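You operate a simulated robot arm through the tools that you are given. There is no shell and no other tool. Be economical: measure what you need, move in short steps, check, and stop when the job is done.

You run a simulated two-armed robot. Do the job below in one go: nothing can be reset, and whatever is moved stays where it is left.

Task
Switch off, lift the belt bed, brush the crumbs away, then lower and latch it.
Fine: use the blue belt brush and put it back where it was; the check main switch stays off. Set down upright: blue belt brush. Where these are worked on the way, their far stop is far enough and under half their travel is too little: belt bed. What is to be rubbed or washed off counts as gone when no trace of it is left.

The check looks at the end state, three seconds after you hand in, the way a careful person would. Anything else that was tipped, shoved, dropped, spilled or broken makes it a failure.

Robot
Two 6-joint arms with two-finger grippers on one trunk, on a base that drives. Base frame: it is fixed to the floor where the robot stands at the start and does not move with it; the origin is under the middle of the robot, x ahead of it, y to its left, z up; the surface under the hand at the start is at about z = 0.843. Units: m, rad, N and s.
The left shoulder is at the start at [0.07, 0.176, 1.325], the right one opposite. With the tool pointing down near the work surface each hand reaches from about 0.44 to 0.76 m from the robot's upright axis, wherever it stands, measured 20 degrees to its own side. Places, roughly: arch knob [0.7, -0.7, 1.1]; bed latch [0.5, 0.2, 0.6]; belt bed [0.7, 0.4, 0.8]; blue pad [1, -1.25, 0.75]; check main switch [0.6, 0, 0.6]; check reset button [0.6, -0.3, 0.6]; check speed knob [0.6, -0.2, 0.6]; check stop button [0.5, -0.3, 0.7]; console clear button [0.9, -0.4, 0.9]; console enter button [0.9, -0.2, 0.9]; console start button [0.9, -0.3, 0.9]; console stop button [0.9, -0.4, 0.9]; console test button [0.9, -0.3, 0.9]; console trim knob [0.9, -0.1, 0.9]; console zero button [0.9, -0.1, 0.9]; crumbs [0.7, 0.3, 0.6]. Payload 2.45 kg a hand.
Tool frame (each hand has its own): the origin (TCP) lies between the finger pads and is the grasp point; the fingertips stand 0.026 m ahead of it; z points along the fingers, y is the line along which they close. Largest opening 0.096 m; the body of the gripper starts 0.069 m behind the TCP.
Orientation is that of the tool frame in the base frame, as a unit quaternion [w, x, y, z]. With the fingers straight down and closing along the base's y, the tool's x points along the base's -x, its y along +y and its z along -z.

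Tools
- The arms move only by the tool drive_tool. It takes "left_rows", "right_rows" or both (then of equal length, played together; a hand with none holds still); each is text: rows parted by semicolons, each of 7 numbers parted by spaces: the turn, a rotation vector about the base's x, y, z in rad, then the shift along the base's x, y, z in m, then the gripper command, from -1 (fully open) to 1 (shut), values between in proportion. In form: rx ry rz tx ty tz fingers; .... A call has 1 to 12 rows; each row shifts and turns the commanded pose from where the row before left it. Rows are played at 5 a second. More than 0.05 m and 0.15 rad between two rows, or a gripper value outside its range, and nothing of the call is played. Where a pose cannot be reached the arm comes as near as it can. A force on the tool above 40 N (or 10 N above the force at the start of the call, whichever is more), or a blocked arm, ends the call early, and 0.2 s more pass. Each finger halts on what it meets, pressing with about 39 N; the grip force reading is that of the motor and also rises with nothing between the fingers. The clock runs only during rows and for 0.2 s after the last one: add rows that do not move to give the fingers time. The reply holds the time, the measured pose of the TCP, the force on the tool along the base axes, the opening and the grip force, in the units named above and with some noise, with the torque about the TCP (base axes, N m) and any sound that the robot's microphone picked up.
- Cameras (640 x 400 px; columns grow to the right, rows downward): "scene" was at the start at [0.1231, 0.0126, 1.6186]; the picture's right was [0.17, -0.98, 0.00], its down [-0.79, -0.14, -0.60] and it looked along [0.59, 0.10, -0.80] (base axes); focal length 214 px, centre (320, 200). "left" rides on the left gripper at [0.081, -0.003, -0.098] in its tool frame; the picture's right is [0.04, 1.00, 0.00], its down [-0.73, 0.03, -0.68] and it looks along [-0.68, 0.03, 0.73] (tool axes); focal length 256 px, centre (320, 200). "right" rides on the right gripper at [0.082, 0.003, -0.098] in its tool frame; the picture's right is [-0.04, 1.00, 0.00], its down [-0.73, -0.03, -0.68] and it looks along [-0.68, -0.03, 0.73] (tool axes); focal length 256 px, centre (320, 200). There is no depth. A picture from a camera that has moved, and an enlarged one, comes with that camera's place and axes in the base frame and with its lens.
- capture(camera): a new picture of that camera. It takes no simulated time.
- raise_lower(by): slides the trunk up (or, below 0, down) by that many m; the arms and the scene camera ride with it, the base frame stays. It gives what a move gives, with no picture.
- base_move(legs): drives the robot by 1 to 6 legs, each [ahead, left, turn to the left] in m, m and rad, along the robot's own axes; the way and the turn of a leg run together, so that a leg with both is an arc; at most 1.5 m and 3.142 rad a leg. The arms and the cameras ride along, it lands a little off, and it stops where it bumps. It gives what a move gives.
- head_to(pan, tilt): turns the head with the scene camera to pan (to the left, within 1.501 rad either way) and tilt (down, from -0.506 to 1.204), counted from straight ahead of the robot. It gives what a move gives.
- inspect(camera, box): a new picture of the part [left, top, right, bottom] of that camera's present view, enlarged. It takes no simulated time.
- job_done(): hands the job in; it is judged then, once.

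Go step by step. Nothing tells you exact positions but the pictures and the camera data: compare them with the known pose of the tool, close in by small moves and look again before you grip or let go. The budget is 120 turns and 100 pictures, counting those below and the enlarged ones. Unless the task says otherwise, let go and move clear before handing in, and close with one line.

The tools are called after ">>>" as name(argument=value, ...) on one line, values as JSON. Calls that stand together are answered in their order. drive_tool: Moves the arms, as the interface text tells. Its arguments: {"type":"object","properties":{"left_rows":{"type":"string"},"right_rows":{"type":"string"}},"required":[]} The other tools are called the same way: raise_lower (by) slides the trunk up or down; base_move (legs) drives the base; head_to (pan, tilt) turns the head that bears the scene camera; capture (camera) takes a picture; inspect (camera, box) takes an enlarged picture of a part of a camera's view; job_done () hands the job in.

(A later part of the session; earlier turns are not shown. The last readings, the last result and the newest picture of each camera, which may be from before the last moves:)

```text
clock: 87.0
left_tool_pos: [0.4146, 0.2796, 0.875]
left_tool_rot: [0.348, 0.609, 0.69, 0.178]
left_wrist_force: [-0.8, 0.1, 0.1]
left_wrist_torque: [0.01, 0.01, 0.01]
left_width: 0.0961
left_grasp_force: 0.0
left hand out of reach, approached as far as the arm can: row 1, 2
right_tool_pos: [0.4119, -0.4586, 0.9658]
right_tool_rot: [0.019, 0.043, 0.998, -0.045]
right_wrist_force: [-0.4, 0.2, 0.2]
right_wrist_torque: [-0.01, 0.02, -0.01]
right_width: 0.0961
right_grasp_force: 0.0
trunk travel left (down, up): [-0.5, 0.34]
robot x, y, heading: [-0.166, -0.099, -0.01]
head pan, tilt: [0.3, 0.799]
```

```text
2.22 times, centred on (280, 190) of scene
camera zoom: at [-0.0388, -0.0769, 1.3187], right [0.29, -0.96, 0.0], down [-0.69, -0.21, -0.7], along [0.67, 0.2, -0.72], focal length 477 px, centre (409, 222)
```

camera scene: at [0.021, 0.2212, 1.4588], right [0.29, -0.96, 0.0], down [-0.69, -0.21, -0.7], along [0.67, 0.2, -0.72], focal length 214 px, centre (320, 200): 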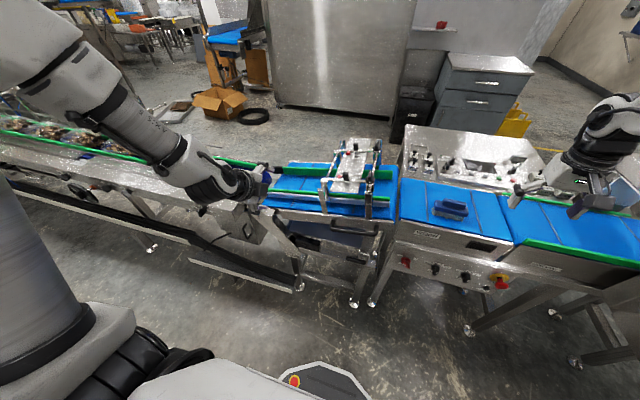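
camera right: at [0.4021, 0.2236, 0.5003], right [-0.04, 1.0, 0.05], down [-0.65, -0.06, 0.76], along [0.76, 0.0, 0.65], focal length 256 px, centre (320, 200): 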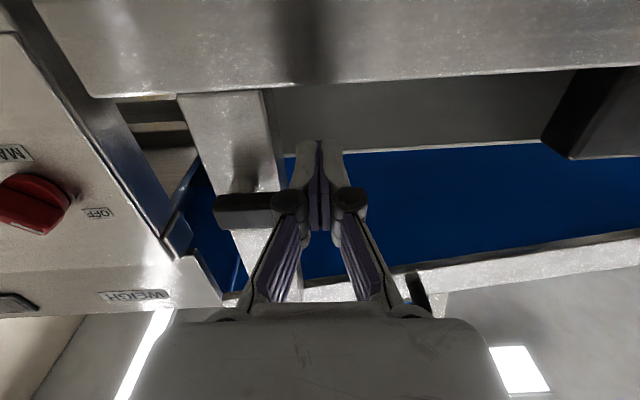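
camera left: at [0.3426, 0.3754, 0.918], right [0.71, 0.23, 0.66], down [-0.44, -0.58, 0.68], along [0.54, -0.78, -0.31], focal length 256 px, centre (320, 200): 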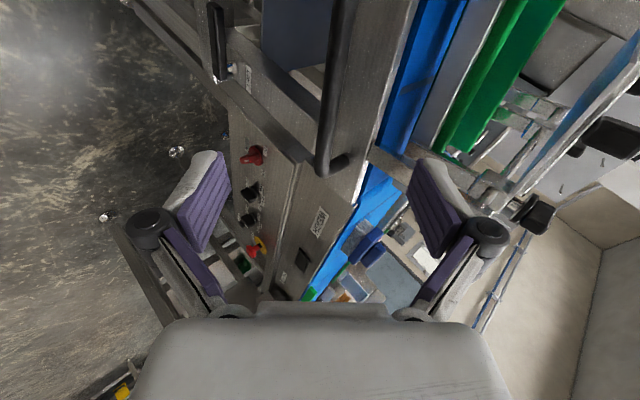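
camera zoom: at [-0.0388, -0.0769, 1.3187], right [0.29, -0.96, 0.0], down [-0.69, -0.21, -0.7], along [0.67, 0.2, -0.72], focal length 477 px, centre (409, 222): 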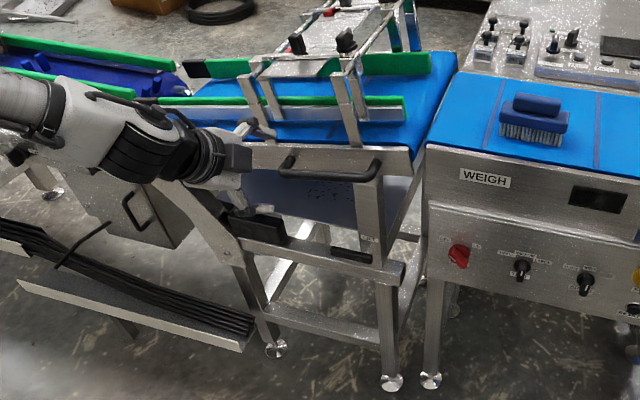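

The handle bar runs from about (0.545, 0.153, 0.803) to (0.545, 0.33, 0.778). I'll move the left hand to a 4 cm standoff.

>>> drive_tool(left_rows="0 0 0 0.02 -0.006 0.005 -1;0 0 0 0.02 -0.006 0 -1;0 0 0 0.016 -0.006 -0.012 -1;0 0 0 0.016 -0.006 -0.015 -1;0 0 0 0.015 -0.007 -0.017 -1;0 0 0 0.015 -0.007 -0.018 -1;0 0 0 0 0 0 -1")

>>> capture(camera="left")

```text
clock: 88.6
left_tool_pos: [0.4532, 0.3067, 0.8855]
left_tool_rot: [0.347, 0.609, 0.691, 0.179]
left_wrist_force: [0.7, 0.6, 0.0]
left_wrist_torque: [0.02, 0.0, -0.02]
left_width: 0.0961
left_grasp_force: 0.0
left hand out of reach, approached as far as the arm can: row 1, 2, 3, 4, 5, 6
right_tool_pos: [0.4121, -0.4576, 0.9648]
right_tool_rot: [0.019, 0.041, 0.998, -0.045]
right_wrist_force: [0.2, -0.1, 0.1]
right_wrist_torque: [0.01, 0.01, 0.0]
right_width: 0.0958
right_grasp_force: 0.1
trunk travel left (down, up): [-0.5, 0.34]
robot x, y, heading: [-0.167, -0.0979, -0.01]
head pan, tilt: [0.3, 0.799]
```

```text
46 pictures are left
camera left: at [0.3822, 0.4027, 0.9304], right [0.72, 0.23, 0.66], down [-0.44, -0.58, 0.68], along [0.54, -0.78, -0.31], focal length 256 px, centre (320, 200)
```

left: 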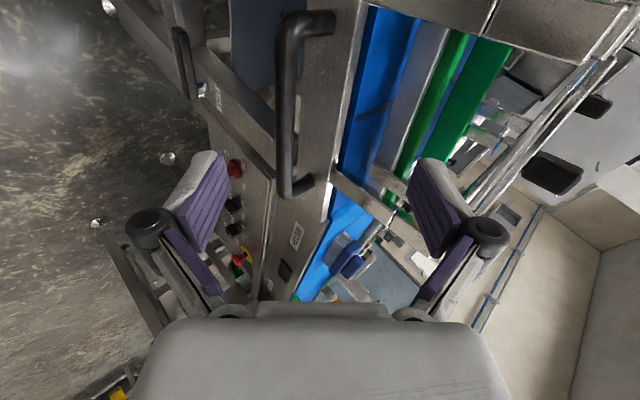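

>>> base_move(legs=[[-0.08, 0, 0], [0, 0.22, 0]])

>>> drive_tool(left_rows="0 0 0 0.015 -0.025 0 -1;0 0 0 0.015 -0.025 0 -1;0 0 0 0.015 -0.025 0 -1;0 0 0 0.015 -0.025 0 -1;0 0 0 0.015 -0.025 0 -1;0 0 0 0.015 -0.025 0 -1;0 0 0 0.015 -0.025 0 -1;0 0 0 0.015 -0.025 0 -1;0 0 0 0.015 -0.025 0 -1;0 0 0 0.01 -0.025 0 -1;0 0 0 0 -0.02 0 -1;0 0 0 0 0 0 -1")

>>> capture(camera="left")

```text
clock: 90.9
left_tool_pos: [0.3755, 0.5252, 0.8871]
left_tool_rot: [0.348, 0.609, 0.69, 0.178]
left_wrist_force: [-0.1, 0.5, -0.5]
left_wrist_torque: [0.01, 0.02, -0.04]
left_width: 0.0961
left_grasp_force: 0.1
right_tool_pos: [0.3329, -0.2378, 0.965]
right_tool_rot: [0.02, 0.041, 0.998, -0.045]
right_wrist_force: [0.5, 0.1, 0.4]
right_wrist_torque: [-0.06, -0.01, 0.01]
right_width: 0.096
right_grasp_force: 0.1
trunk travel left (down, up): [-0.5, 0.34]
robot x, y, heading: [-0.2451, 0.1234, -0.013]
head pan, tilt: [0.3, 0.799]
```

```text
clock: 93.5
left_tool_pos: [0.4846, 0.2962, 0.9281]
left_tool_rot: [0.348, 0.609, 0.69, 0.178]
left_wrist_force: [0.5, -0.2, 0.0]
left_wrist_torque: [0.01, 0.0, -0.04]
left_width: 0.0962
left_grasp_force: 0.1
left hand out of reach, approached as far as the arm can: row 1, 2, 3, 4, 5
right_tool_pos: [0.3315, -0.2371, 0.966]
right_tool_rot: [0.02, 0.042, 0.998, -0.045]
right_wrist_force: [-0.2, 0.0, -0.3]
right_wrist_torque: [-0.02, -0.01, -0.01]
right_width: 0.0959
right_grasp_force: 0.0
trunk travel left (down, up): [-0.5, 0.34]
robot x, y, heading: [-0.2483, 0.1187, -0.008]
head pan, tilt: [0.3, 0.799]
```

```text
45 pictures are left
camera left: at [0.4126, 0.392, 0.9712], right [0.72, 0.23, 0.66], down [-0.44, -0.58, 0.68], along [0.54, -0.78, -0.31], focal length 256 px, centre (320, 200)
```

left: 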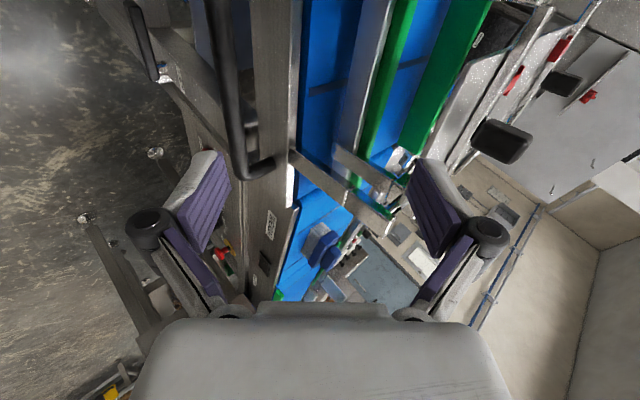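

>>> drive_tool(left_rows="0 0 0 0.006 -0.012 -0.01 -0.1;0 0 0 0.006 -0.012 -0.02 -0.1;0 0 0 0.006 -0.01 -0.02 -0.1;0 0 0 0.005 -0.01 -0.02 -0.1;0 0 0 0.005 -0.01 -0.02 -0.1;0 0 0 0.005 0 -0.02 -0.1;0 0 0 0 0 0 -0.1")

>>> capture(camera="left")

```text
clock: 95.1
left_tool_pos: [0.5158, 0.242, 0.8178]
left_tool_rot: [0.346, 0.609, 0.69, 0.178]
left_wrist_force: [-12.0, -4.1, 1.6]
left_wrist_torque: [-0.12, 0.3, 0.1]
left_width: 0.0667
left_grasp_force: 7.0
right_tool_pos: [0.3316, -0.2395, 0.9656]
right_tool_rot: [0.019, 0.042, 0.998, -0.045]
right_wrist_force: [0.2, 0.4, 0.4]
right_wrist_torque: [-0.02, 0.02, 0.03]
right_width: 0.0958
right_grasp_force: 0.0
trunk travel left (down, up): [-0.5, 0.34]
robot x, y, heading: [-0.2461, 0.1241, -0.01]
head pan, tilt: [0.3, 0.799]
```

```text
44 pictures are left
camera left: at [0.4449, 0.3368, 0.8611], right [0.72, 0.23, 0.66], down [-0.44, -0.58, 0.68], along [0.54, -0.78, -0.32], focal length 256 px, centre (320, 200)
```

left: 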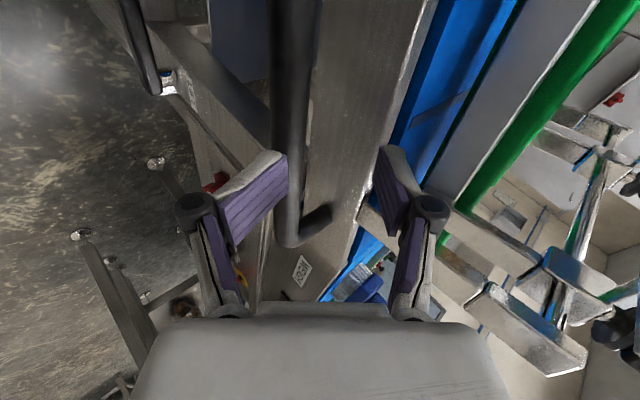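

The bar is actually at x≈0.527, so my lower finger is nearly touching it. I'll centre on the bar, then check before closing.

>>> drive_tool(left_rows="0 0 0 0 0 0 -0.5;0 0 0 -0.0085 -0.003 -0.008 -0.5;0 0 0 -0.0085 -0.003 -0.008 -0.3;0 0 0 0.004 -0.001 -0.004 -0.3;0 0 0 0 0 0 -0.3")

>>> capture(camera="left")

```text
clock: 96.3
left_tool_pos: [0.5056, 0.2349, 0.7985]
left_tool_rot: [0.347, 0.609, 0.69, 0.178]
left_wrist_force: [-0.1, 0.0, 0.3]
left_wrist_torque: [0.02, -0.02, 0.02]
left_width: 0.0625
left_grasp_force: 0.1
right_tool_pos: [0.331, -0.2396, 0.9651]
right_tool_rot: [0.02, 0.042, 0.998, -0.045]
right_wrist_force: [0.4, -0.5, -0.3]
right_wrist_torque: [0.0, 0.01, 0.02]
right_width: 0.0962
right_grasp_force: 0.0
trunk travel left (down, up): [-0.5, 0.34]
robot x, y, heading: [-0.245, 0.1183, -0.011]
head pan, tilt: [0.3, 0.799]
```

```text
43 pictures are left
camera left: at [0.4332, 0.3305, 0.8418], right [0.72, 0.23, 0.66], down [-0.44, -0.58, 0.68], along [0.54, -0.78, -0.31], focal length 256 px, centre (320, 200)
```

left: 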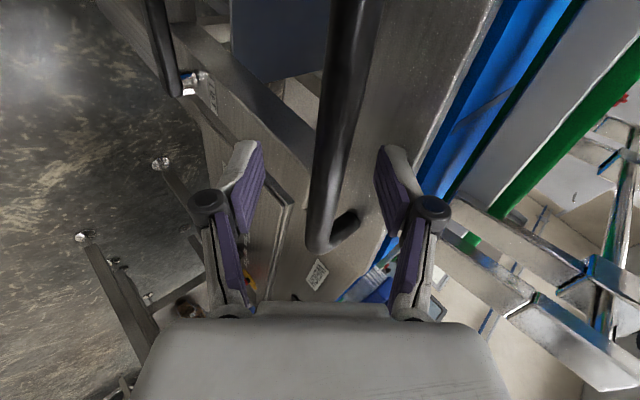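

>>> drive_tool(left_rows="0 0 0 0.007 -0.002 -0.005 -0.3;0 0 0 0 0 0 0.2;0 0 0 0 0 0 0.7;0 0 0 0 0 0 1;0 0 0 0 0 0 1")

>>> capture(camera="left")

```text
clock: 97.5
left_tool_pos: [0.5145, 0.2352, 0.7956]
left_tool_rot: [0.35, 0.608, 0.689, 0.18]
left_wrist_force: [25.6, 7.9, 21.7]
left_wrist_torque: [0.97, -0.34, -0.64]
left_width: 0.0181
left_grasp_force: 43.2
right_tool_pos: [0.3333, -0.238, 0.9645]
right_tool_rot: [0.019, 0.042, 0.998, -0.045]
right_wrist_force: [0.5, -0.7, -0.2]
right_wrist_torque: [0.0, 0.0, -0.02]
right_width: 0.0961
right_grasp_force: 0.2
trunk travel left (down, up): [-0.5, 0.34]
robot x, y, heading: [-0.2447, 0.123, -0.005]
head pan, tilt: [0.3, 0.799]
```

```text
42 pictures are left
camera left: at [0.4426, 0.3294, 0.8388], right [0.71, 0.23, 0.66], down [-0.44, -0.58, 0.68], along [0.54, -0.78, -0.31], focal length 256 px, centre (320, 200)
```

left: 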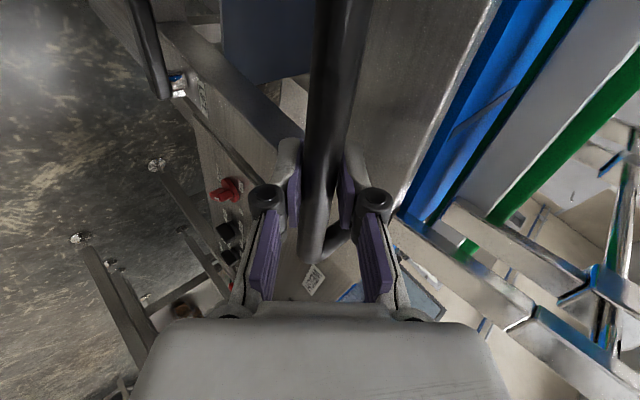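

The handle is gripped. I'll lift a first bit along the hinge arc and watch the forces.

>>> drive_tool(left_rows="0 0 0 0.003 0.001 0.003 1;-0.05 0 0 0 0.0041 0.0211 1;-0.05 0 0 0 0.005 0.0209 1;-0.05 0 0 0 0.0062 0.0206 1;0 0 0 0 0 0 1")

>>> inspect(camera="scene", box=[200, 100, 420, 270])

```text
clock: 98.7
left_tool_pos: [0.5137, 0.2498, 0.8566]
left_tool_rot: [0.39, 0.581, 0.703, 0.126]
left_wrist_force: [-6.8, -1.2, -6.5]
left_wrist_torque: [0.42, -0.22, -1.05]
left_width: 0.0183
left_grasp_force: 43.4
right_tool_pos: [0.3331, -0.2375, 0.9655]
right_tool_rot: [0.02, 0.041, 0.998, -0.046]
right_wrist_force: [-0.1, 0.4, 0.1]
right_wrist_torque: [0.01, 0.02, -0.01]
right_width: 0.0961
right_grasp_force: 0.1
trunk travel left (down, up): [-0.5, 0.34]
robot x, y, heading: [-0.2463, 0.1216, -0.009]
head pan, tilt: [0.3, 0.799]
```

```text
2.35 times, centred on (310, 185) of scene
camera zoom: at [-0.1186, 0.1429, 1.3188], right [0.29, -0.96, 0.0], down [-0.69, -0.21, -0.7], along [0.67, 0.2, -0.72], focal length 505 px, centre (344, 235)
```

zoom: 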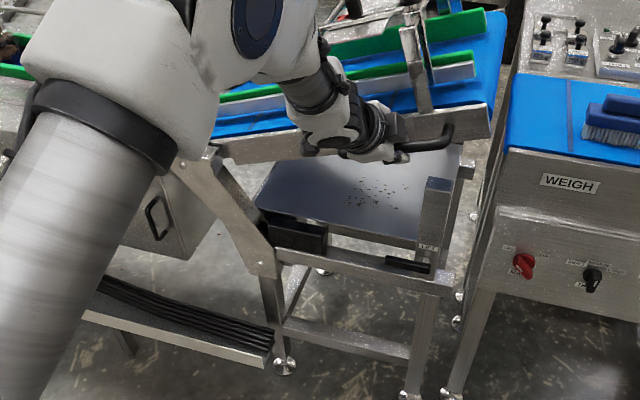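

The bed lifts freely. I'll continue along the arc.

>>> drive_tool(left_rows="-0.08 0 0 0 0.0119 0.0324 1;-0.08 0 0 0 0.0145 0.0313 1;-0.08 0 0 0 0.0169 0.03 1;-0.08 0 0 0 0.0193 0.0286 1;-0.08 0 0 0 0.0215 0.027 1;-0.08 0 0 0 0.0236 0.0252 1;0 0 0 0 0 0 1")

>>> capture(camera="scene")

```text
clock: 100.3
left_tool_pos: [0.5134, 0.3595, 1.0343]
left_tool_rot: [0.52, 0.47, 0.712, -0.044]
left_wrist_force: [-18.4, 16.9, -1.2]
left_wrist_torque: [1.47, -0.13, -0.12]
left_width: 0.0179
left_grasp_force: 42.9
right_tool_pos: [0.3309, -0.2363, 0.9682]
right_tool_rot: [0.021, 0.041, 0.998, -0.046]
right_wrist_force: [0.4, -0.6, 0.4]
right_wrist_torque: [0.0, 0.0, 0.0]
right_width: 0.096
right_grasp_force: 0.0
trunk travel left (down, up): [-0.5, 0.34]
robot x, y, heading: [-0.2431, 0.1185, -0.007]
head pan, tilt: [0.3, 0.799]
```

```text
40 pictures are left
camera scene: at [-0.1211, 0.1452, 1.319], right [0.29, -0.96, 0.0], down [-0.69, -0.21, -0.7], along [0.67, 0.2, -0.72], focal length 214 px, centre (320, 200)
```

scene: 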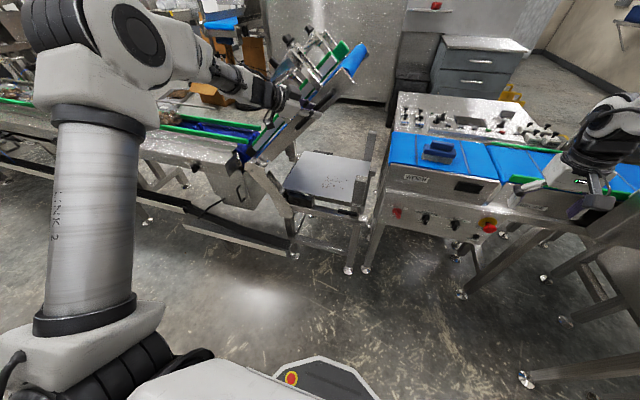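

>>> drive_tool(left_rows="-0.08 0 0 0.001 0.0285 0.0231 1;-0.08 0 0 0.001 0.0283 0.0211 1;-0.08 0 0 0 0.0289 0.0188 1;-0.08 0 0 0 0.0303 0.0165 1;-0.08 0 0 0 0.0315 0.014 1;-0.08 0 0 0 0.0325 0.0114 1;0 0 0 0 0 0 1")

>>> capture(camera="scene")

```text
clock: 100.9
left_tool_pos: [0.5139, 0.3958, 1.0644]
left_tool_rot: [0.542, 0.446, 0.706, -0.095]
left_wrist_force: [-4.5, -1.7, 0.8]
left_wrist_torque: [1.7, 0.06, 0.1]
left_width: 0.0181
left_grasp_force: 44.0
right_tool_pos: [0.3295, -0.2388, 0.9663]
right_tool_rot: [0.019, 0.043, 0.998, -0.045]
right_wrist_force: [0.6, 0.5, -0.3]
right_wrist_torque: [-0.02, 0.0, -0.03]
right_width: 0.0962
right_grasp_force: 0.0
trunk travel left (down, up): [-0.5, 0.34]
robot x, y, heading: [-0.2465, 0.1192, -0.011]
head pan, tilt: [0.3, 0.799]
stopped in row 2 (left hand): the force on the tool passed its limit at 62 N (the readings are from after the stop); the commanded pose is now the measured one
```

```text
39 pictures are left
camera scene: at [-0.1195, 0.1435, 1.319], right [0.29, -0.96, 0.0], down [-0.69, -0.21, -0.7], along [0.67, 0.2, -0.72], focal length 214 px, centre (320, 200)
```

scene: 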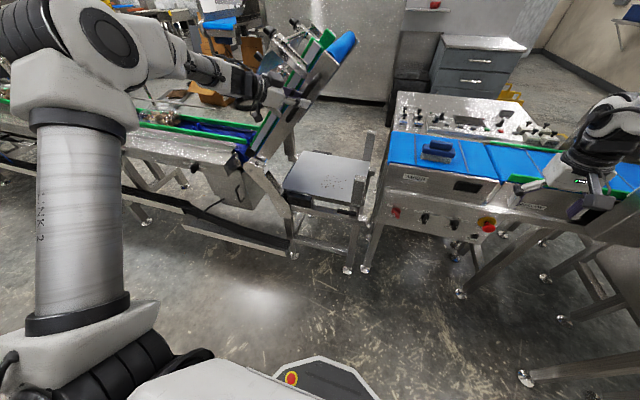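

The bed hit its far stop at about 43° of lift, and the hand now carries little load. I'll loosen the grip slightly to see whether the bed stays up on its own.

>>> drive_tool(left_rows="0 0 0 0 0 0 0.55;0 0 0 0 0 0 0.4;0 0 0 0 0 0 0.3;0 0 0 0 0 0 0.3")

>>> capture(camera="left")

```text
clock: 101.9
left_tool_pos: [0.515, 0.394, 1.0626]
left_tool_rot: [0.541, 0.446, 0.706, -0.097]
left_wrist_force: [-0.3, 0.1, 0.0]
left_wrist_torque: [-0.01, 0.02, -0.02]
left_width: 0.0336
left_grasp_force: 0.0
right_tool_pos: [0.3302, -0.2397, 0.967]
right_tool_rot: [0.02, 0.042, 0.998, -0.046]
right_wrist_force: [-0.4, 0.5, 1.1]
right_wrist_torque: [0.0, -0.01, 0.01]
right_width: 0.0959
right_grasp_force: 0.1
trunk travel left (down, up): [-0.5, 0.34]
robot x, y, heading: [-0.2449, 0.123, -0.014]
head pan, tilt: [0.3, 0.799]
```

```text
38 pictures are left
camera left: at [0.4448, 0.496, 1.0308], right [0.73, 0.61, 0.31], down [-0.43, 0.05, 0.9], along [0.53, -0.79, 0.3], focal length 256 px, centre (320, 200)
```

left: 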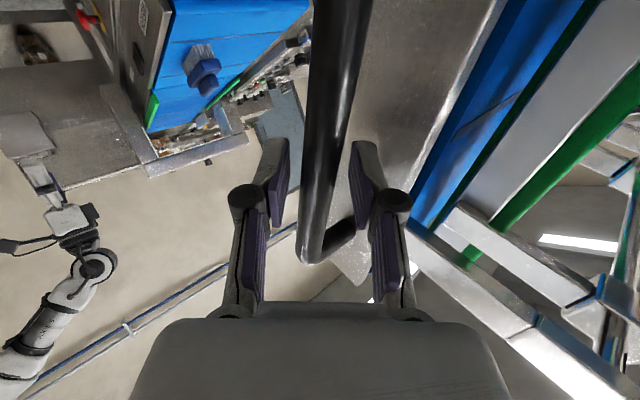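

The bed stays up on its own (no load, bar free between the fingers). I'll withdraw the left hand and check.

>>> drive_tool(left_rows="0 0 0 -0.01 0.009 0.006 0;0 0 0 -0.02 0.018 0.012 -0.2;0 0 0 -0.034 0.02 0.012 -0.3;0 0 0 -0.04 0.01 0 -0.3;0 0 0 -0.03 0 0 -0.3;0 0 0 0 0 0 -0.3")

>>> base_move(legs=[[-0.12, 0, 0]])

>>> capture(camera="scene")

```text
clock: 103.3
left_tool_pos: [0.3831, 0.4522, 1.0942]
left_tool_rot: [0.541, 0.445, 0.707, -0.097]
left_wrist_force: [-0.3, -1.1, -0.1]
left_wrist_torque: [-0.01, 0.03, -0.04]
left_width: 0.0622
left_grasp_force: 0.1
right_tool_pos: [0.332, -0.2402, 0.9643]
right_tool_rot: [0.019, 0.043, 0.998, -0.046]
right_wrist_force: [0.5, -1.0, -1.4]
right_wrist_torque: [0.0, 0.04, -0.02]
right_width: 0.0958
right_grasp_force: 0.1
trunk travel left (down, up): [-0.5, 0.34]
robot x, y, heading: [-0.2467, 0.1202, -0.014]
head pan, tilt: [0.3, 0.799]
```

```text
clock: 104.5
left_tool_pos: [0.262, 0.4538, 1.0955]
left_tool_rot: [0.541, 0.445, 0.707, -0.095]
left_wrist_force: [0.5, 1.3, -0.2]
left_wrist_torque: [0.05, 0.01, 0.02]
left_width: 0.0623
left_grasp_force: 0.0
right_tool_pos: [0.2108, -0.2381, 0.9657]
right_tool_rot: [0.019, 0.043, 0.998, -0.045]
right_wrist_force: [0.3, -0.8, 0.1]
right_wrist_torque: [0.0, -0.05, 0.03]
right_width: 0.096
right_grasp_force: 0.0
trunk travel left (down, up): [-0.5, 0.34]
robot x, y, heading: [-0.3676, 0.1225, -0.007]
head pan, tilt: [0.3, 0.799]
```

```text
37 pictures are left
camera scene: at [-0.2389, 0.1438, 1.3188], right [0.29, -0.96, 0.0], down [-0.69, -0.2, -0.7], along [0.67, 0.2, -0.72], focal length 214 px, centre (320, 200)
```

scene: 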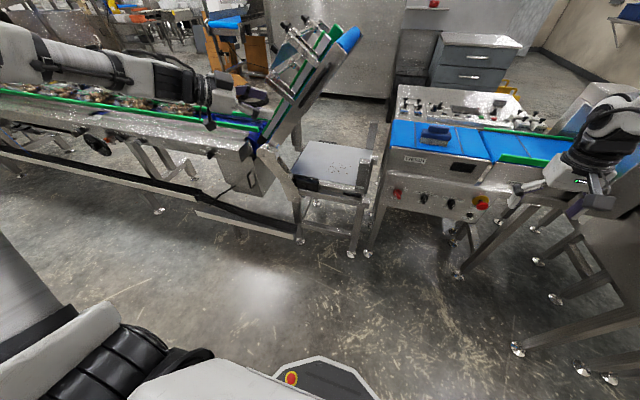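

The bed stays raised. Now I'll fold the left arm back and, at the same time, yaw the right hand 90° so its fingers close along x for the brush.

>>> drive_tool(left_rows="0.0196 0.1093 0.0899 -0.022 0.005 0 -0.3;0.0196 0.1093 0.0899 -0.022 0.005 0 -0.3;0.0196 0.1093 0.0899 -0.022 0.005 0 -0.3;0.0196 0.1093 0.0899 -0.022 0.005 0 -0.3;0.0196 0.1093 0.0899 -0.022 0.005 0 -0.3;0.0196 0.1093 0.0899 -0.022 0.005 0 -0.3;0.0196 0.1093 0.0899 -0.022 0.005 0 -0.3;0.0196 0.1093 0.0899 -0.022 0.005 0 -0.3;0.0196 0.1093 0.0899 -0.022 0.005 0 -0.3;0.0196 0.1093 0.0899 -0.022 0.005 0 -0.3;0.0196 0.1093 0.0899 -0.022 0.005 0 -0.3;0 0 0 0 0 0 -0.3", right_rows="0 0 0.14 0.006 0.003 0.004 -1;0 0 0.14 0.006 0.003 0.004 -1;0 0 0.14 0.006 0.003 0.004 -1;0 0 0.14 0.006 0.003 0.004 -1;0 0 0.14 0.006 0.003 0.004 -1;0 0 0.14 0.006 0.003 0.004 -1;0 0 0.14 0.006 0.003 0.004 -1;0 0 0.14 0.006 0.003 0.004 -1;0 0 0.14 0.006 0.003 0.004 -1;0 0 0.14 0.006 0.003 0.004 -1;0 0 0.17 0.006 0.003 0.004 -1;0 0 0 0 0 0 -1")

```text
refused: row 11 steps farther than a row can; nothing moved
```

>>> drive_tool(left_rows="0.0196 0.1093 0.0899 -0.022 0.005 0 -0.3;0.0196 0.1093 0.0899 -0.022 0.005 0 -0.3;0.0196 0.1093 0.0899 -0.022 0.005 0 -0.3;0.0196 0.1093 0.0899 -0.022 0.005 0 -0.3;0.0196 0.1093 0.0899 -0.022 0.005 0 -0.3;0.0196 0.1093 0.0899 -0.022 0.005 0 -0.3;0.0196 0.1093 0.0899 -0.022 0.005 0 -0.3;0.0196 0.1093 0.0899 -0.022 0.005 0 -0.3;0.0196 0.1093 0.0899 -0.022 0.005 0 -0.3;0.0196 0.1093 0.0899 -0.022 0.005 0 -0.3;0.0196 0.1093 0.0899 -0.022 0.005 0 -0.3;0 0 0 0 0 0 -0.3", right_rows="0 0 0.14 0.006 0.003 0.004 -1;0 0 0.14 0.006 0.003 0.004 -1;0 0 0.14 0.006 0.003 0.004 -1;0 0 0.14 0.006 0.003 0.004 -1;0 0 0.14 0.006 0.003 0.004 -1;0 0 0.14 0.006 0.003 0.004 -1;0 0 0.14 0.006 0.003 0.004 -1;0 0 0.14 0.006 0.003 0.004 -1;0 0 0.14 0.006 0.003 0.004 -1;0 0 0.14 0.006 0.003 0.004 -1;0 0 0.14 0.006 0.003 0.004 -1;0 0 0 0 0 0 -1")

```text
clock: 107.1
left_tool_pos: [0.0805, 0.2967, 1.0195]
left_tool_rot: [0.0, 0.015, 1.0, -0.001]
left_wrist_force: [0.2, 0.5, -0.4]
left_wrist_torque: [0.04, 0.02, 0.0]
left_width: 0.0625
left_grasp_force: 0.1
left hand out of reach, approached as far as the arm can: row 2, 3, 4, 5, 6, 7, 8, 9, 10, 11
right_tool_pos: [0.0313, -0.1777, 0.7831]
right_tool_rot: [0.067, -0.648, 0.758, -0.026]
right_wrist_force: [0.6, -1.0, 0.9]
right_wrist_torque: [0.04, 0.02, 0.02]
right_width: 0.0958
right_grasp_force: 0.1
right hand out of reach, approached as far as the arm can: row 1, 2, 3, 4, 5, 6, 7, 8, 9, 10, 11
trunk travel left (down, up): [-0.5, 0.34]
robot x, y, heading: [-0.3664, 0.1234, -0.008]
head pan, tilt: [0.3, 0.799]
```

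>>> drive_tool(right_rows="0 0 0 0.027 0.012 0.03 -1;0 0 0 0.027 0.012 0.03 -1;0 0 0 0.027 0.012 0.03 -1;0 0 0 0.027 0.012 0.03 -1;0 0 0 0.027 0.012 0.03 -1;0 0 0 0.027 0.012 0.03 -1;0 0 0 0.027 0.012 0.03 -1;0 0 0 0.027 0.012 0.03 -1;-0.029 0.066 0.078 0 0 0 -1;-0.029 0.066 0.078 0 0 0 -1;0 0 0 0 0 0 -1")

>>> capture(camera="right")

```text
clock: 109.5
left_tool_pos: [0.08, 0.2994, 1.0177]
left_tool_rot: [0.001, 0.016, 1.0, -0.001]
left_wrist_force: [-0.1, -1.5, 0.2]
left_wrist_torque: [0.01, -0.03, 0.01]
left_width: 0.0622
left_grasp_force: 0.2
right_tool_pos: [0.2286, -0.0731, 1.0004]
right_tool_rot: [0.003, 0.708, -0.706, -0.002]
right_wrist_force: [0.0, -0.3, 0.0]
right_wrist_torque: [0.01, 0.01, 0.02]
right_width: 0.0962
right_grasp_force: 0.0
right hand out of reach, approached as far as the arm can: row 1, 2, 3
trunk travel left (down, up): [-0.5, 0.34]
robot x, y, heading: [-0.3629, 0.1208, -0.009]
head pan, tilt: [0.3, 0.799]
```

```text
36 pictures are left
camera right: at [0.2265, -0.1552, 1.0991], right [-1.0, 0.04, 0.01], down [0.03, 0.73, 0.68], along [0.02, 0.68, -0.74], focal length 256 px, centre (320, 200)
```

right: 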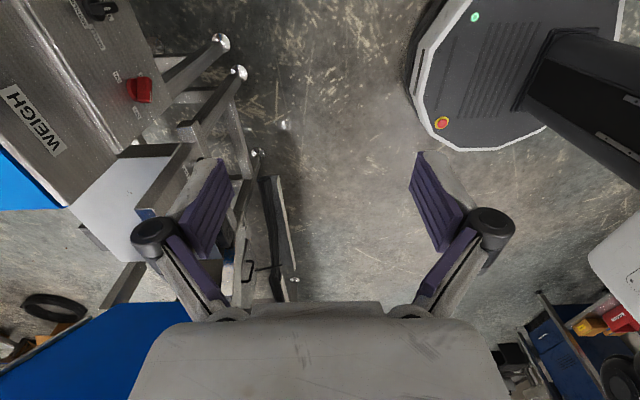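

>>> base_move(legs=[[0.36, 0, 0]])

>>> drive_tool(right_rows="0 0 0 0.025 0 0 -1;0 0 0 0.025 0 0 -1;0 0 0 0.025 0 0 -1;0 0 0 0.02 0 -0.01 -1;0 0 0 0 0 0 -1")

>>> capture(camera="right")

>>> inspect(camera="scene", box=[220, 80, 520, 280])

```text
clock: 111.8
left_tool_pos: [0.4399, 0.2938, 1.0185]
left_tool_rot: [0.001, 0.016, 1.0, -0.002]
left_wrist_force: [-0.1, 0.3, -0.2]
left_wrist_torque: [-0.01, -0.01, -0.04]
left_width: 0.0625
left_grasp_force: 0.0
right_tool_pos: [0.5873, -0.0766, 1.0018]
right_tool_rot: [0.003, 0.708, -0.707, -0.002]
right_wrist_force: [-0.6, 0.8, 1.0]
right_wrist_torque: [0.0, 0.02, 0.0]
right_width: 0.0962
right_grasp_force: 0.1
trunk travel left (down, up): [-0.5, 0.34]
robot x, y, heading: [-0.0056, 0.1166, -0.014]
head pan, tilt: [0.3, 0.799]
```

```text
clock: 113.0
left_tool_pos: [0.4382, 0.2938, 1.0195]
left_tool_rot: [0.001, 0.016, 1.0, -0.003]
left_wrist_force: [-0.6, -0.4, 0.2]
left_wrist_torque: [0.03, -0.01, -0.01]
left_width: 0.0626
left_grasp_force: 0.1
right_tool_pos: [0.6816, -0.0783, 0.9904]
right_tool_rot: [0.002, 0.708, -0.706, -0.001]
right_wrist_force: [-0.3, -0.2, 0.2]
right_wrist_torque: [0.0, -0.02, -0.03]
right_width: 0.096
right_grasp_force: 0.1
trunk travel left (down, up): [-0.5, 0.34]
robot x, y, heading: [-0.0054, 0.1184, -0.013]
head pan, tilt: [0.3, 0.799]
```

```text
35 pictures are left
camera right: at [0.6795, -0.1606, 1.0885], right [-1.0, 0.04, 0.01], down [0.03, 0.73, 0.68], along [0.02, 0.68, -0.74], focal length 256 px, centre (320, 200)
```

right: 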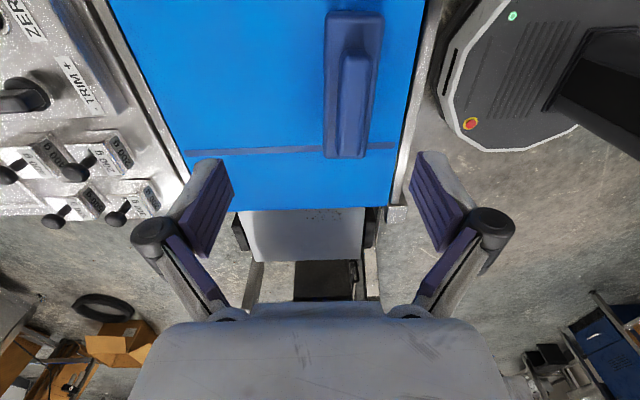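

```text
2.00 times, centred on (370, 180) of scene
camera zoom: at [0.1197, 0.1397, 1.3189], right [0.28, -0.96, 0.0], down [-0.69, -0.2, -0.7], along [0.67, 0.2, -0.72], focal length 429 px, centre (220, 240)
```

zoom: 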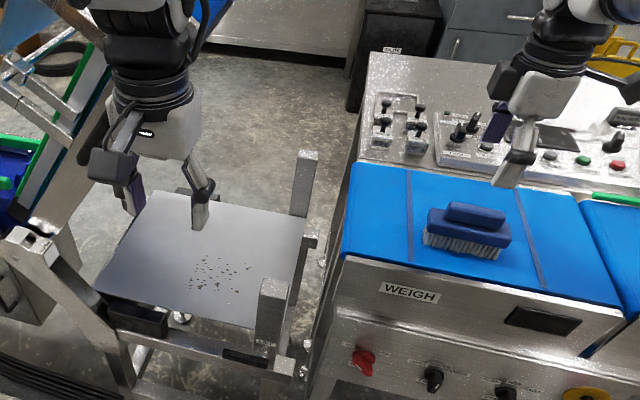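

The brush handle is centred near (0.656, −0.083), top at z≈0.905. I'll move above it and look closely.

>>> drive_tool(right_rows="0 0 0 -0.013 -0.002 -0.01 -0.4;0 0 0 -0.013 -0.003 -0.01 -0.4;0 0 0 0 0 -0.02 -0.4;0 0 0 0 0 0 -0.4")

>>> capture(camera="right")

```text
clock: 114.0
left_tool_pos: [0.4395, 0.294, 1.0211]
left_tool_rot: [0.0, 0.015, 1.0, -0.002]
left_wrist_force: [-0.4, 0.2, 0.4]
left_wrist_torque: [0.0, 0.0, -0.03]
left_width: 0.0625
left_grasp_force: 0.0
right_tool_pos: [0.6562, -0.0825, 0.95]
right_tool_rot: [0.003, 0.708, -0.706, -0.002]
right_wrist_force: [0.0, -0.1, 0.9]
right_wrist_torque: [0.01, -0.05, 0.0]
right_width: 0.0672
right_grasp_force: 0.1
trunk travel left (down, up): [-0.5, 0.34]
robot x, y, heading: [-0.006, 0.1164, -0.011]
head pan, tilt: [0.3, 0.799]
```

```text
33 pictures are left
camera right: at [0.6541, -0.1646, 1.0483], right [-1.0, 0.04, 0.01], down [0.03, 0.73, 0.68], along [0.02, 0.68, -0.74], focal length 256 px, centre (320, 200)
```

right: 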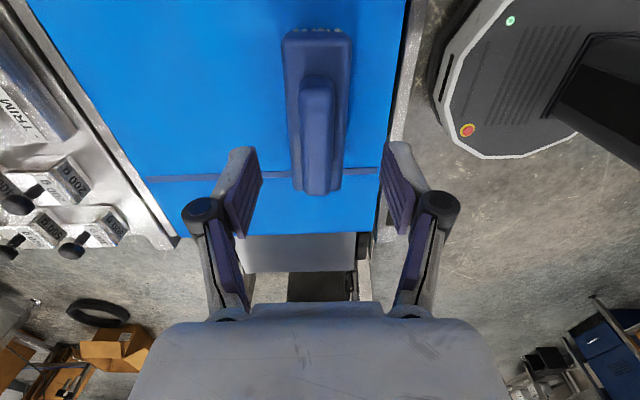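

>>> drive_tool(right_rows="0 0 0 0.001 -0.003 -0.015 -0.4;0 0 0 0.001 -0.003 -0.012 -0.4;0 0 0 0 0 -0.009 -0.4;0 0 0 0 0 0 -0.4")

>>> inspect(camera="right", box=[200, 40, 440, 240])

```text
clock: 115.0
left_tool_pos: [0.4388, 0.2944, 1.0195]
left_tool_rot: [0.001, 0.016, 1.0, -0.002]
left_wrist_force: [-0.2, -0.2, -0.2]
left_wrist_torque: [0.01, -0.03, 0.0]
left_width: 0.0624
left_grasp_force: 0.0
right_tool_pos: [0.6594, -0.0888, 0.9136]
right_tool_rot: [0.003, 0.708, -0.706, -0.002]
right_wrist_force: [-0.6, 0.2, 0.1]
right_wrist_torque: [-0.04, 0.03, -0.01]
right_width: 0.0672
right_grasp_force: 0.0
trunk travel left (down, up): [-0.5, 0.34]
robot x, y, heading: [-0.008, 0.1176, -0.015]
head pan, tilt: [0.3, 0.799]
```

```text
2.00 times, centred on (320, 140) of right
camera zoom: at [0.6572, -0.1714, 1.0121], right [-1.0, 0.04, 0.01], down [0.03, 0.73, 0.68], along [0.02, 0.68, -0.74], focal length 512 px, centre (320, 320)
```

zoom: 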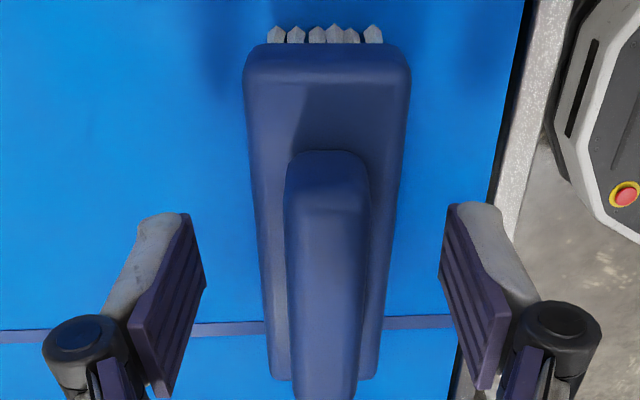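

>>> drive_tool(right_rows="0 0 0 0 0 -0.003 0;0 0 0 0 0 0 0.5;0 0 0 0 0 0 1;0 0 0 0 0 0 1")

>>> inspect(camera="right", box=[200, 40, 440, 240])

```text
clock: 116.0
left_tool_pos: [0.4389, 0.2935, 1.0199]
left_tool_rot: [0.002, 0.016, 1.0, -0.001]
left_wrist_force: [0.6, 0.3, 0.6]
left_wrist_torque: [0.01, 0.01, 0.02]
left_width: 0.0626
left_grasp_force: 0.0
right_tool_pos: [0.6591, -0.0879, 0.9116]
right_tool_rot: [0.003, 0.708, -0.707, -0.002]
right_wrist_force: [0.8, -0.8, 1.8]
right_wrist_torque: [-0.15, -0.13, 0.02]
right_width: 0.0389
right_grasp_force: 39.1
trunk travel left (down, up): [-0.5, 0.34]
robot x, y, heading: [-0.0042, 0.1197, -0.009]
head pan, tilt: [0.3, 0.799]
```

```text
2.00 times, centred on (320, 140) of right
camera zoom: at [0.657, -0.1712, 1.0096], right [-1.0, 0.04, 0.01], down [0.03, 0.73, 0.68], along [0.02, 0.68, -0.74], focal length 512 px, centre (320, 320)
```

zoom: 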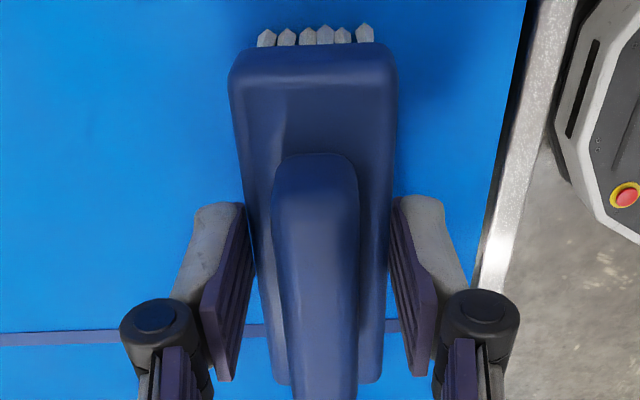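

I'm gripping the block sides rather than the handle; I'll re-grip 9 mm lower for a firmer hold, then lift.

>>> drive_tool(right_rows="0 0 0 0 0 0 -0.1;0 0 0 0 0 -0.009 -0.1;0 0 0 0 0 0 0.5;0 0 0 0 0 0 1;0 0 0 0 0 0 1")

>>> drive_tool(right_rows="0 0 0 0 0 0.02 1;0 0 0 0 0 0.03 1;0 0 0 0 0 0.03 1;0 0 0 0 0 0 1")

>>> capture(camera="right")

>>> inspect(camera="scene", box=[220, 80, 520, 280])

```text
clock: 117.2
left_tool_pos: [0.4398, 0.294, 1.0198]
left_tool_rot: [0.001, 0.016, 1.0, -0.001]
left_wrist_force: [0.7, 0.8, 1.3]
left_wrist_torque: [-0.02, -0.01, 0.01]
left_width: 0.0623
left_grasp_force: 0.0
right_tool_pos: [0.6589, -0.0886, 0.9016]
right_tool_rot: [0.004, 0.708, -0.706, -0.002]
right_wrist_force: [1.5, -0.4, 2.1]
right_wrist_torque: [0.06, -0.12, 0.02]
right_width: 0.0393
right_grasp_force: 39.5
trunk travel left (down, up): [-0.5, 0.34]
robot x, y, heading: [-0.0066, 0.116, -0.014]
head pan, tilt: [0.3, 0.799]
```

```text
clock: 118.2
left_tool_pos: [0.4398, 0.2949, 1.0207]
left_tool_rot: [0.0, 0.015, 1.0, -0.001]
left_wrist_force: [0.6, 0.7, 0.1]
left_wrist_torque: [-0.01, 0.03, 0.01]
left_width: 0.0626
left_grasp_force: 0.1
right_tool_pos: [0.6586, -0.0897, 0.9837]
right_tool_rot: [0.003, 0.708, -0.706, -0.002]
right_wrist_force: [0.1, 0.6, 0.5]
right_wrist_torque: [0.0, 0.02, -0.01]
right_width: 0.0001
right_grasp_force: 28.3
trunk travel left (down, up): [-0.5, 0.34]
robot x, y, heading: [-0.0094, 0.1166, -0.015]
head pan, tilt: [0.3, 0.799]
```

```text
30 pictures are left
camera right: at [0.6565, -0.1722, 1.0816], right [-1.0, 0.04, 0.01], down [0.03, 0.73, 0.68], along [0.02, 0.68, -0.74], focal length 256 px, centre (320, 200)
```

right: 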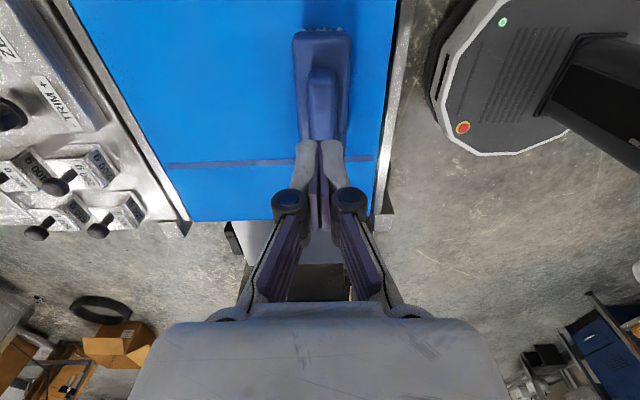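

```text
2.00 times, centred on (370, 180) of scene
camera zoom: at [0.1211, 0.1396, 1.3187], right [0.28, -0.96, 0.0], down [-0.69, -0.2, -0.7], along [0.67, 0.2, -0.72], focal length 429 px, centre (220, 240)
```

zoom: 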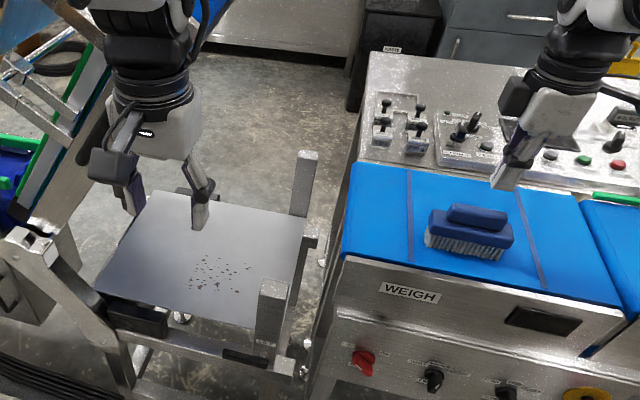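

The fingers slipped off the block's rounded top; the brush hasn't moved noticeably. I'll grip deeper, with the tips about 15 mm above the belt.

>>> drive_tool(right_rows="0 0 0 0 0 -0.03 -0.2;0 0 0 0 0 -0.03 -0.2;0 0 0 0 0 -0.02 -0.2;0 0 0 0 0 -0.012 -0.2;0 0 0 0 0 -0.006 -0.2;0 0 0 0 0 0 0.3;0 0 0 0 0 0 1;0 0 0 0 0 0 1;0 0 0 0 0 0 1")

>>> inspect(camera="right", box=[200, 40, 440, 240])

```text
clock: 120.2
left_tool_pos: [0.4394, 0.294, 1.0192]
left_tool_rot: [0.001, 0.016, 1.0, -0.002]
left_wrist_force: [-1.1, 0.5, -0.2]
left_wrist_torque: [0.01, 0.0, 0.02]
left_width: 0.0625
left_grasp_force: 0.0
right_tool_pos: [0.6582, -0.0884, 0.885]
right_tool_rot: [0.003, 0.708, -0.706, -0.002]
right_wrist_force: [-0.2, -0.1, 1.7]
right_wrist_torque: [0.01, -0.07, -0.09]
right_width: 0.0386
right_grasp_force: 39.0
trunk travel left (down, up): [-0.5, 0.34]
robot x, y, heading: [-0.0106, 0.1193, -0.008]
head pan, tilt: [0.3, 0.799]
```

```text
2.00 times, centred on (320, 140) of right
camera zoom: at [0.6559, -0.1705, 0.9835], right [-1.0, 0.04, 0.01], down [0.03, 0.73, 0.68], along [0.02, 0.68, -0.74], focal length 512 px, centre (320, 320)
```

zoom: 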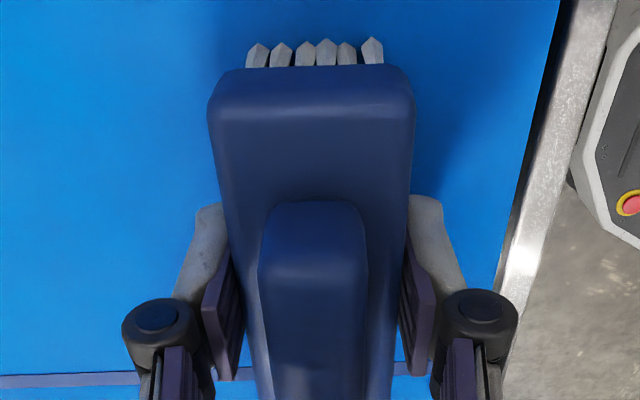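

>>> drive_tool(right_rows="0 0 0 0 0 0.02 1;0 0 0 0 0 0.03 1;0 0 0 0 0 0.03 1;0 0 0 0 0 0 1")

>>> inspect(camera="scene", box=[220, 80, 520, 280])

```text
clock: 121.2
left_tool_pos: [0.4402, 0.294, 1.0186]
left_tool_rot: [0.0, 0.016, 1.0, -0.002]
left_wrist_force: [-0.6, 0.1, -0.3]
left_wrist_torque: [-0.01, -0.03, -0.03]
left_width: 0.0622
left_grasp_force: 0.1
right_tool_pos: [0.6601, -0.0896, 0.9639]
right_tool_rot: [0.003, 0.707, -0.707, -0.002]
right_wrist_force: [-0.4, -0.1, -1.4]
right_wrist_torque: [0.02, 0.04, -0.02]
right_width: 0.0383
right_grasp_force: 39.2
trunk travel left (down, up): [-0.5, 0.34]
robot x, y, heading: [-0.0094, 0.1202, -0.01]
head pan, tilt: [0.3, 0.799]
```

```text
2.00 times, centred on (370, 180) of scene
camera zoom: at [0.1212, 0.1394, 1.3187], right [0.28, -0.96, 0.0], down [-0.69, -0.2, -0.7], along [0.67, 0.2, -0.72], focal length 429 px, centre (220, 240)
```

zoom: 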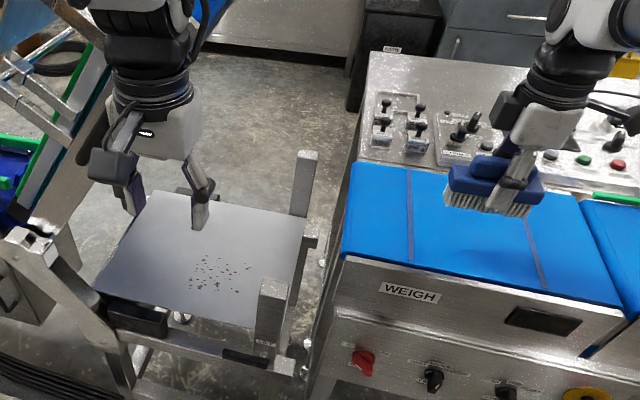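

The brush is held, with its bristle bottom about 42 mm below the TCP. The crumbs are on the tray (z≈0.60) over x 0.64–0.74, y 0.25–0.38; I'll shift left and approach.

>>> base_move(legs=[[0, 0.25, 0]])

>>> drive_tool(right_rows="0 0 0 -0.01 0.03 0 1;0 0 0 -0.01 0.03 0 1;0 0 0 -0.01 0.03 -0.02 1;0 0 0 -0.01 0.03 -0.04 1;0 0 0 0 0.02 -0.045 1;0 0 0 0 0 -0.045 1;0 0 0 0 0 -0.045 1;0 0 0 0 0 -0.045 1;0 0 0 0 0 -0.035 1;0 0 0 0 0 0 1")

>>> inspect(camera="scene", box=[220, 80, 520, 280])

```text
clock: 123.0
left_tool_pos: [0.4423, 0.5444, 1.0188]
left_tool_rot: [0.001, 0.016, 1.0, -0.002]
left_wrist_force: [0.0, 0.8, 1.0]
left_wrist_torque: [-0.01, 0.0, 0.02]
left_width: 0.0624
left_grasp_force: 0.1
right_tool_pos: [0.6637, 0.1623, 0.9637]
right_tool_rot: [0.003, 0.708, -0.706, -0.002]
right_wrist_force: [0.7, 0.4, -0.9]
right_wrist_torque: [0.01, 0.01, 0.0]
right_width: 0.0387
right_grasp_force: 38.6
trunk travel left (down, up): [-0.5, 0.34]
robot x, y, heading: [-0.0047, 0.3657, -0.007]
head pan, tilt: [0.3, 0.799]
```

```text
refused: row 4 steps farther than a row can; nothing moved
```

```text
2.00 times, centred on (370, 180) of scene
camera zoom: at [0.1235, 0.3895, 1.3187], right [0.29, -0.96, 0.0], down [-0.69, -0.21, -0.7], along [0.67, 0.2, -0.72], focal length 429 px, centre (220, 240)
```

zoom: 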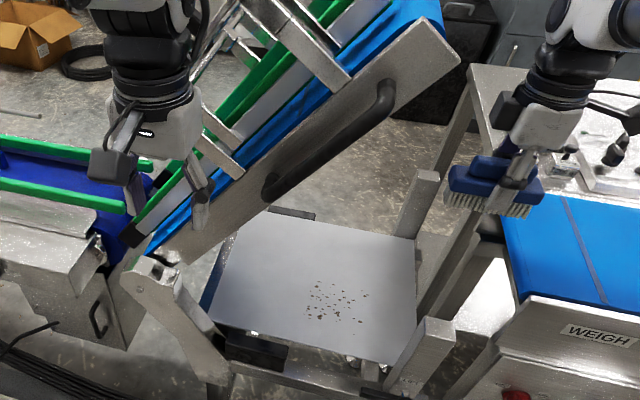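

>>> drive_tool(right_rows="0 0 0 -0.01 0.03 0 1;0 0 0 -0.01 0.03 0 1;0 0 0 -0.01 0.03 -0.02 1;0 0 0 -0.01 0.02 -0.04 1;0 0 0 0 0.01 -0.04 1;0 0 0 0 0 -0.045 1;0 0 0 0 0 -0.045 1;0 0 0 0 0 -0.045 1;0 0 0 0 0 -0.045 1;0 0 0 0 0 0 1")

>>> inspect(camera="scene", box=[220, 80, 520, 280])

```text
clock: 125.2
left_tool_pos: [0.4406, 0.5436, 1.0199]
left_tool_rot: [0.001, 0.015, 1.0, -0.002]
left_wrist_force: [0.1, 0.8, -0.2]
left_wrist_torque: [-0.04, -0.03, -0.01]
left_width: 0.0625
left_grasp_force: 0.1
right_tool_pos: [0.6231, 0.2792, 0.6845]
right_tool_rot: [0.004, 0.708, -0.706, -0.002]
right_wrist_force: [0.2, 0.9, -1.1]
right_wrist_torque: [-0.02, -0.04, 0.01]
right_width: 0.0385
right_grasp_force: 39.7
trunk travel left (down, up): [-0.5, 0.34]
robot x, y, heading: [-0.0064, 0.3681, -0.009]
head pan, tilt: [0.3, 0.799]
```

```text
2.00 times, centred on (370, 180) of scene
camera zoom: at [0.1226, 0.3896, 1.3189], right [0.29, -0.96, 0.0], down [-0.69, -0.21, -0.7], along [0.67, 0.2, -0.72], focal length 429 px, centre (220, 240)
```

zoom: 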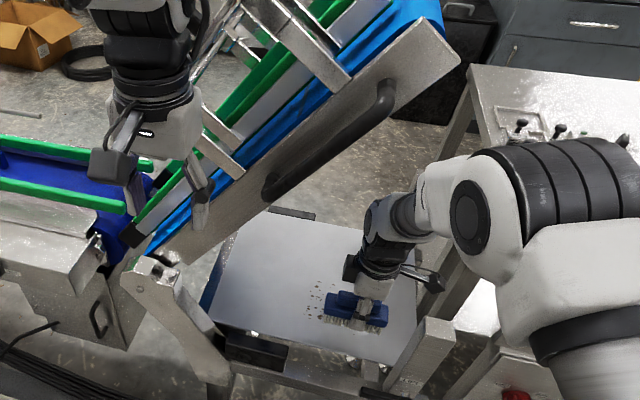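

>>> drive_tool(right_rows="0 0 0 0 0 -0.02 1;0 0 0 0 0 -0.015 1;0 0 0 0 0 -0.008 1;0 0 0 0 0 -0.003 1;0 0 0 0 0 0 1")

>>> inspect(camera="scene", box=[300, 160, 450, 280])

```text
clock: 126.5
left_tool_pos: [0.4385, 0.5442, 1.0213]
left_tool_rot: [0.002, 0.016, 1.0, -0.002]
left_wrist_force: [-0.1, 0.0, 1.0]
left_wrist_torque: [0.0, -0.02, -0.01]
left_width: 0.0623
left_grasp_force: 0.1
right_tool_pos: [0.6229, 0.2805, 0.6432]
right_tool_rot: [-0.001, 0.709, -0.706, 0.001]
right_wrist_force: [8.6, -3.4, 31.8]
right_wrist_torque: [-0.09, -0.14, -0.09]
right_width: 0.0383
right_grasp_force: 38.9
trunk travel left (down, up): [-0.5, 0.34]
robot x, y, heading: [-0.0052, 0.365, -0.011]
head pan, tilt: [0.3, 0.799]
```

```text
3.33 times, centred on (375, 220) of scene
camera zoom: at [0.1196, 0.3891, 1.3194], right [0.29, -0.96, 0.0], down [-0.68, -0.21, -0.7], along [0.67, 0.2, -0.71], focal length 715 px, centre (137, 133)
```

zoom: 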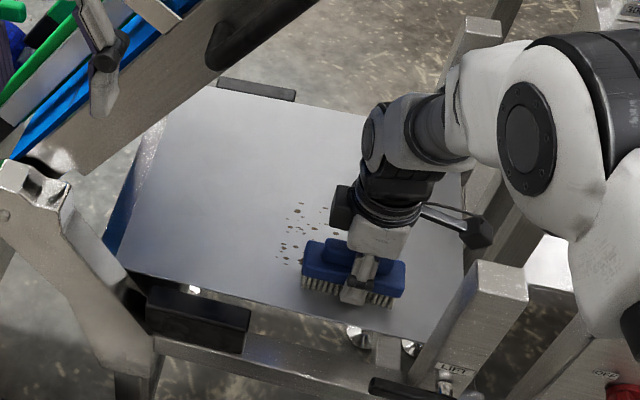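

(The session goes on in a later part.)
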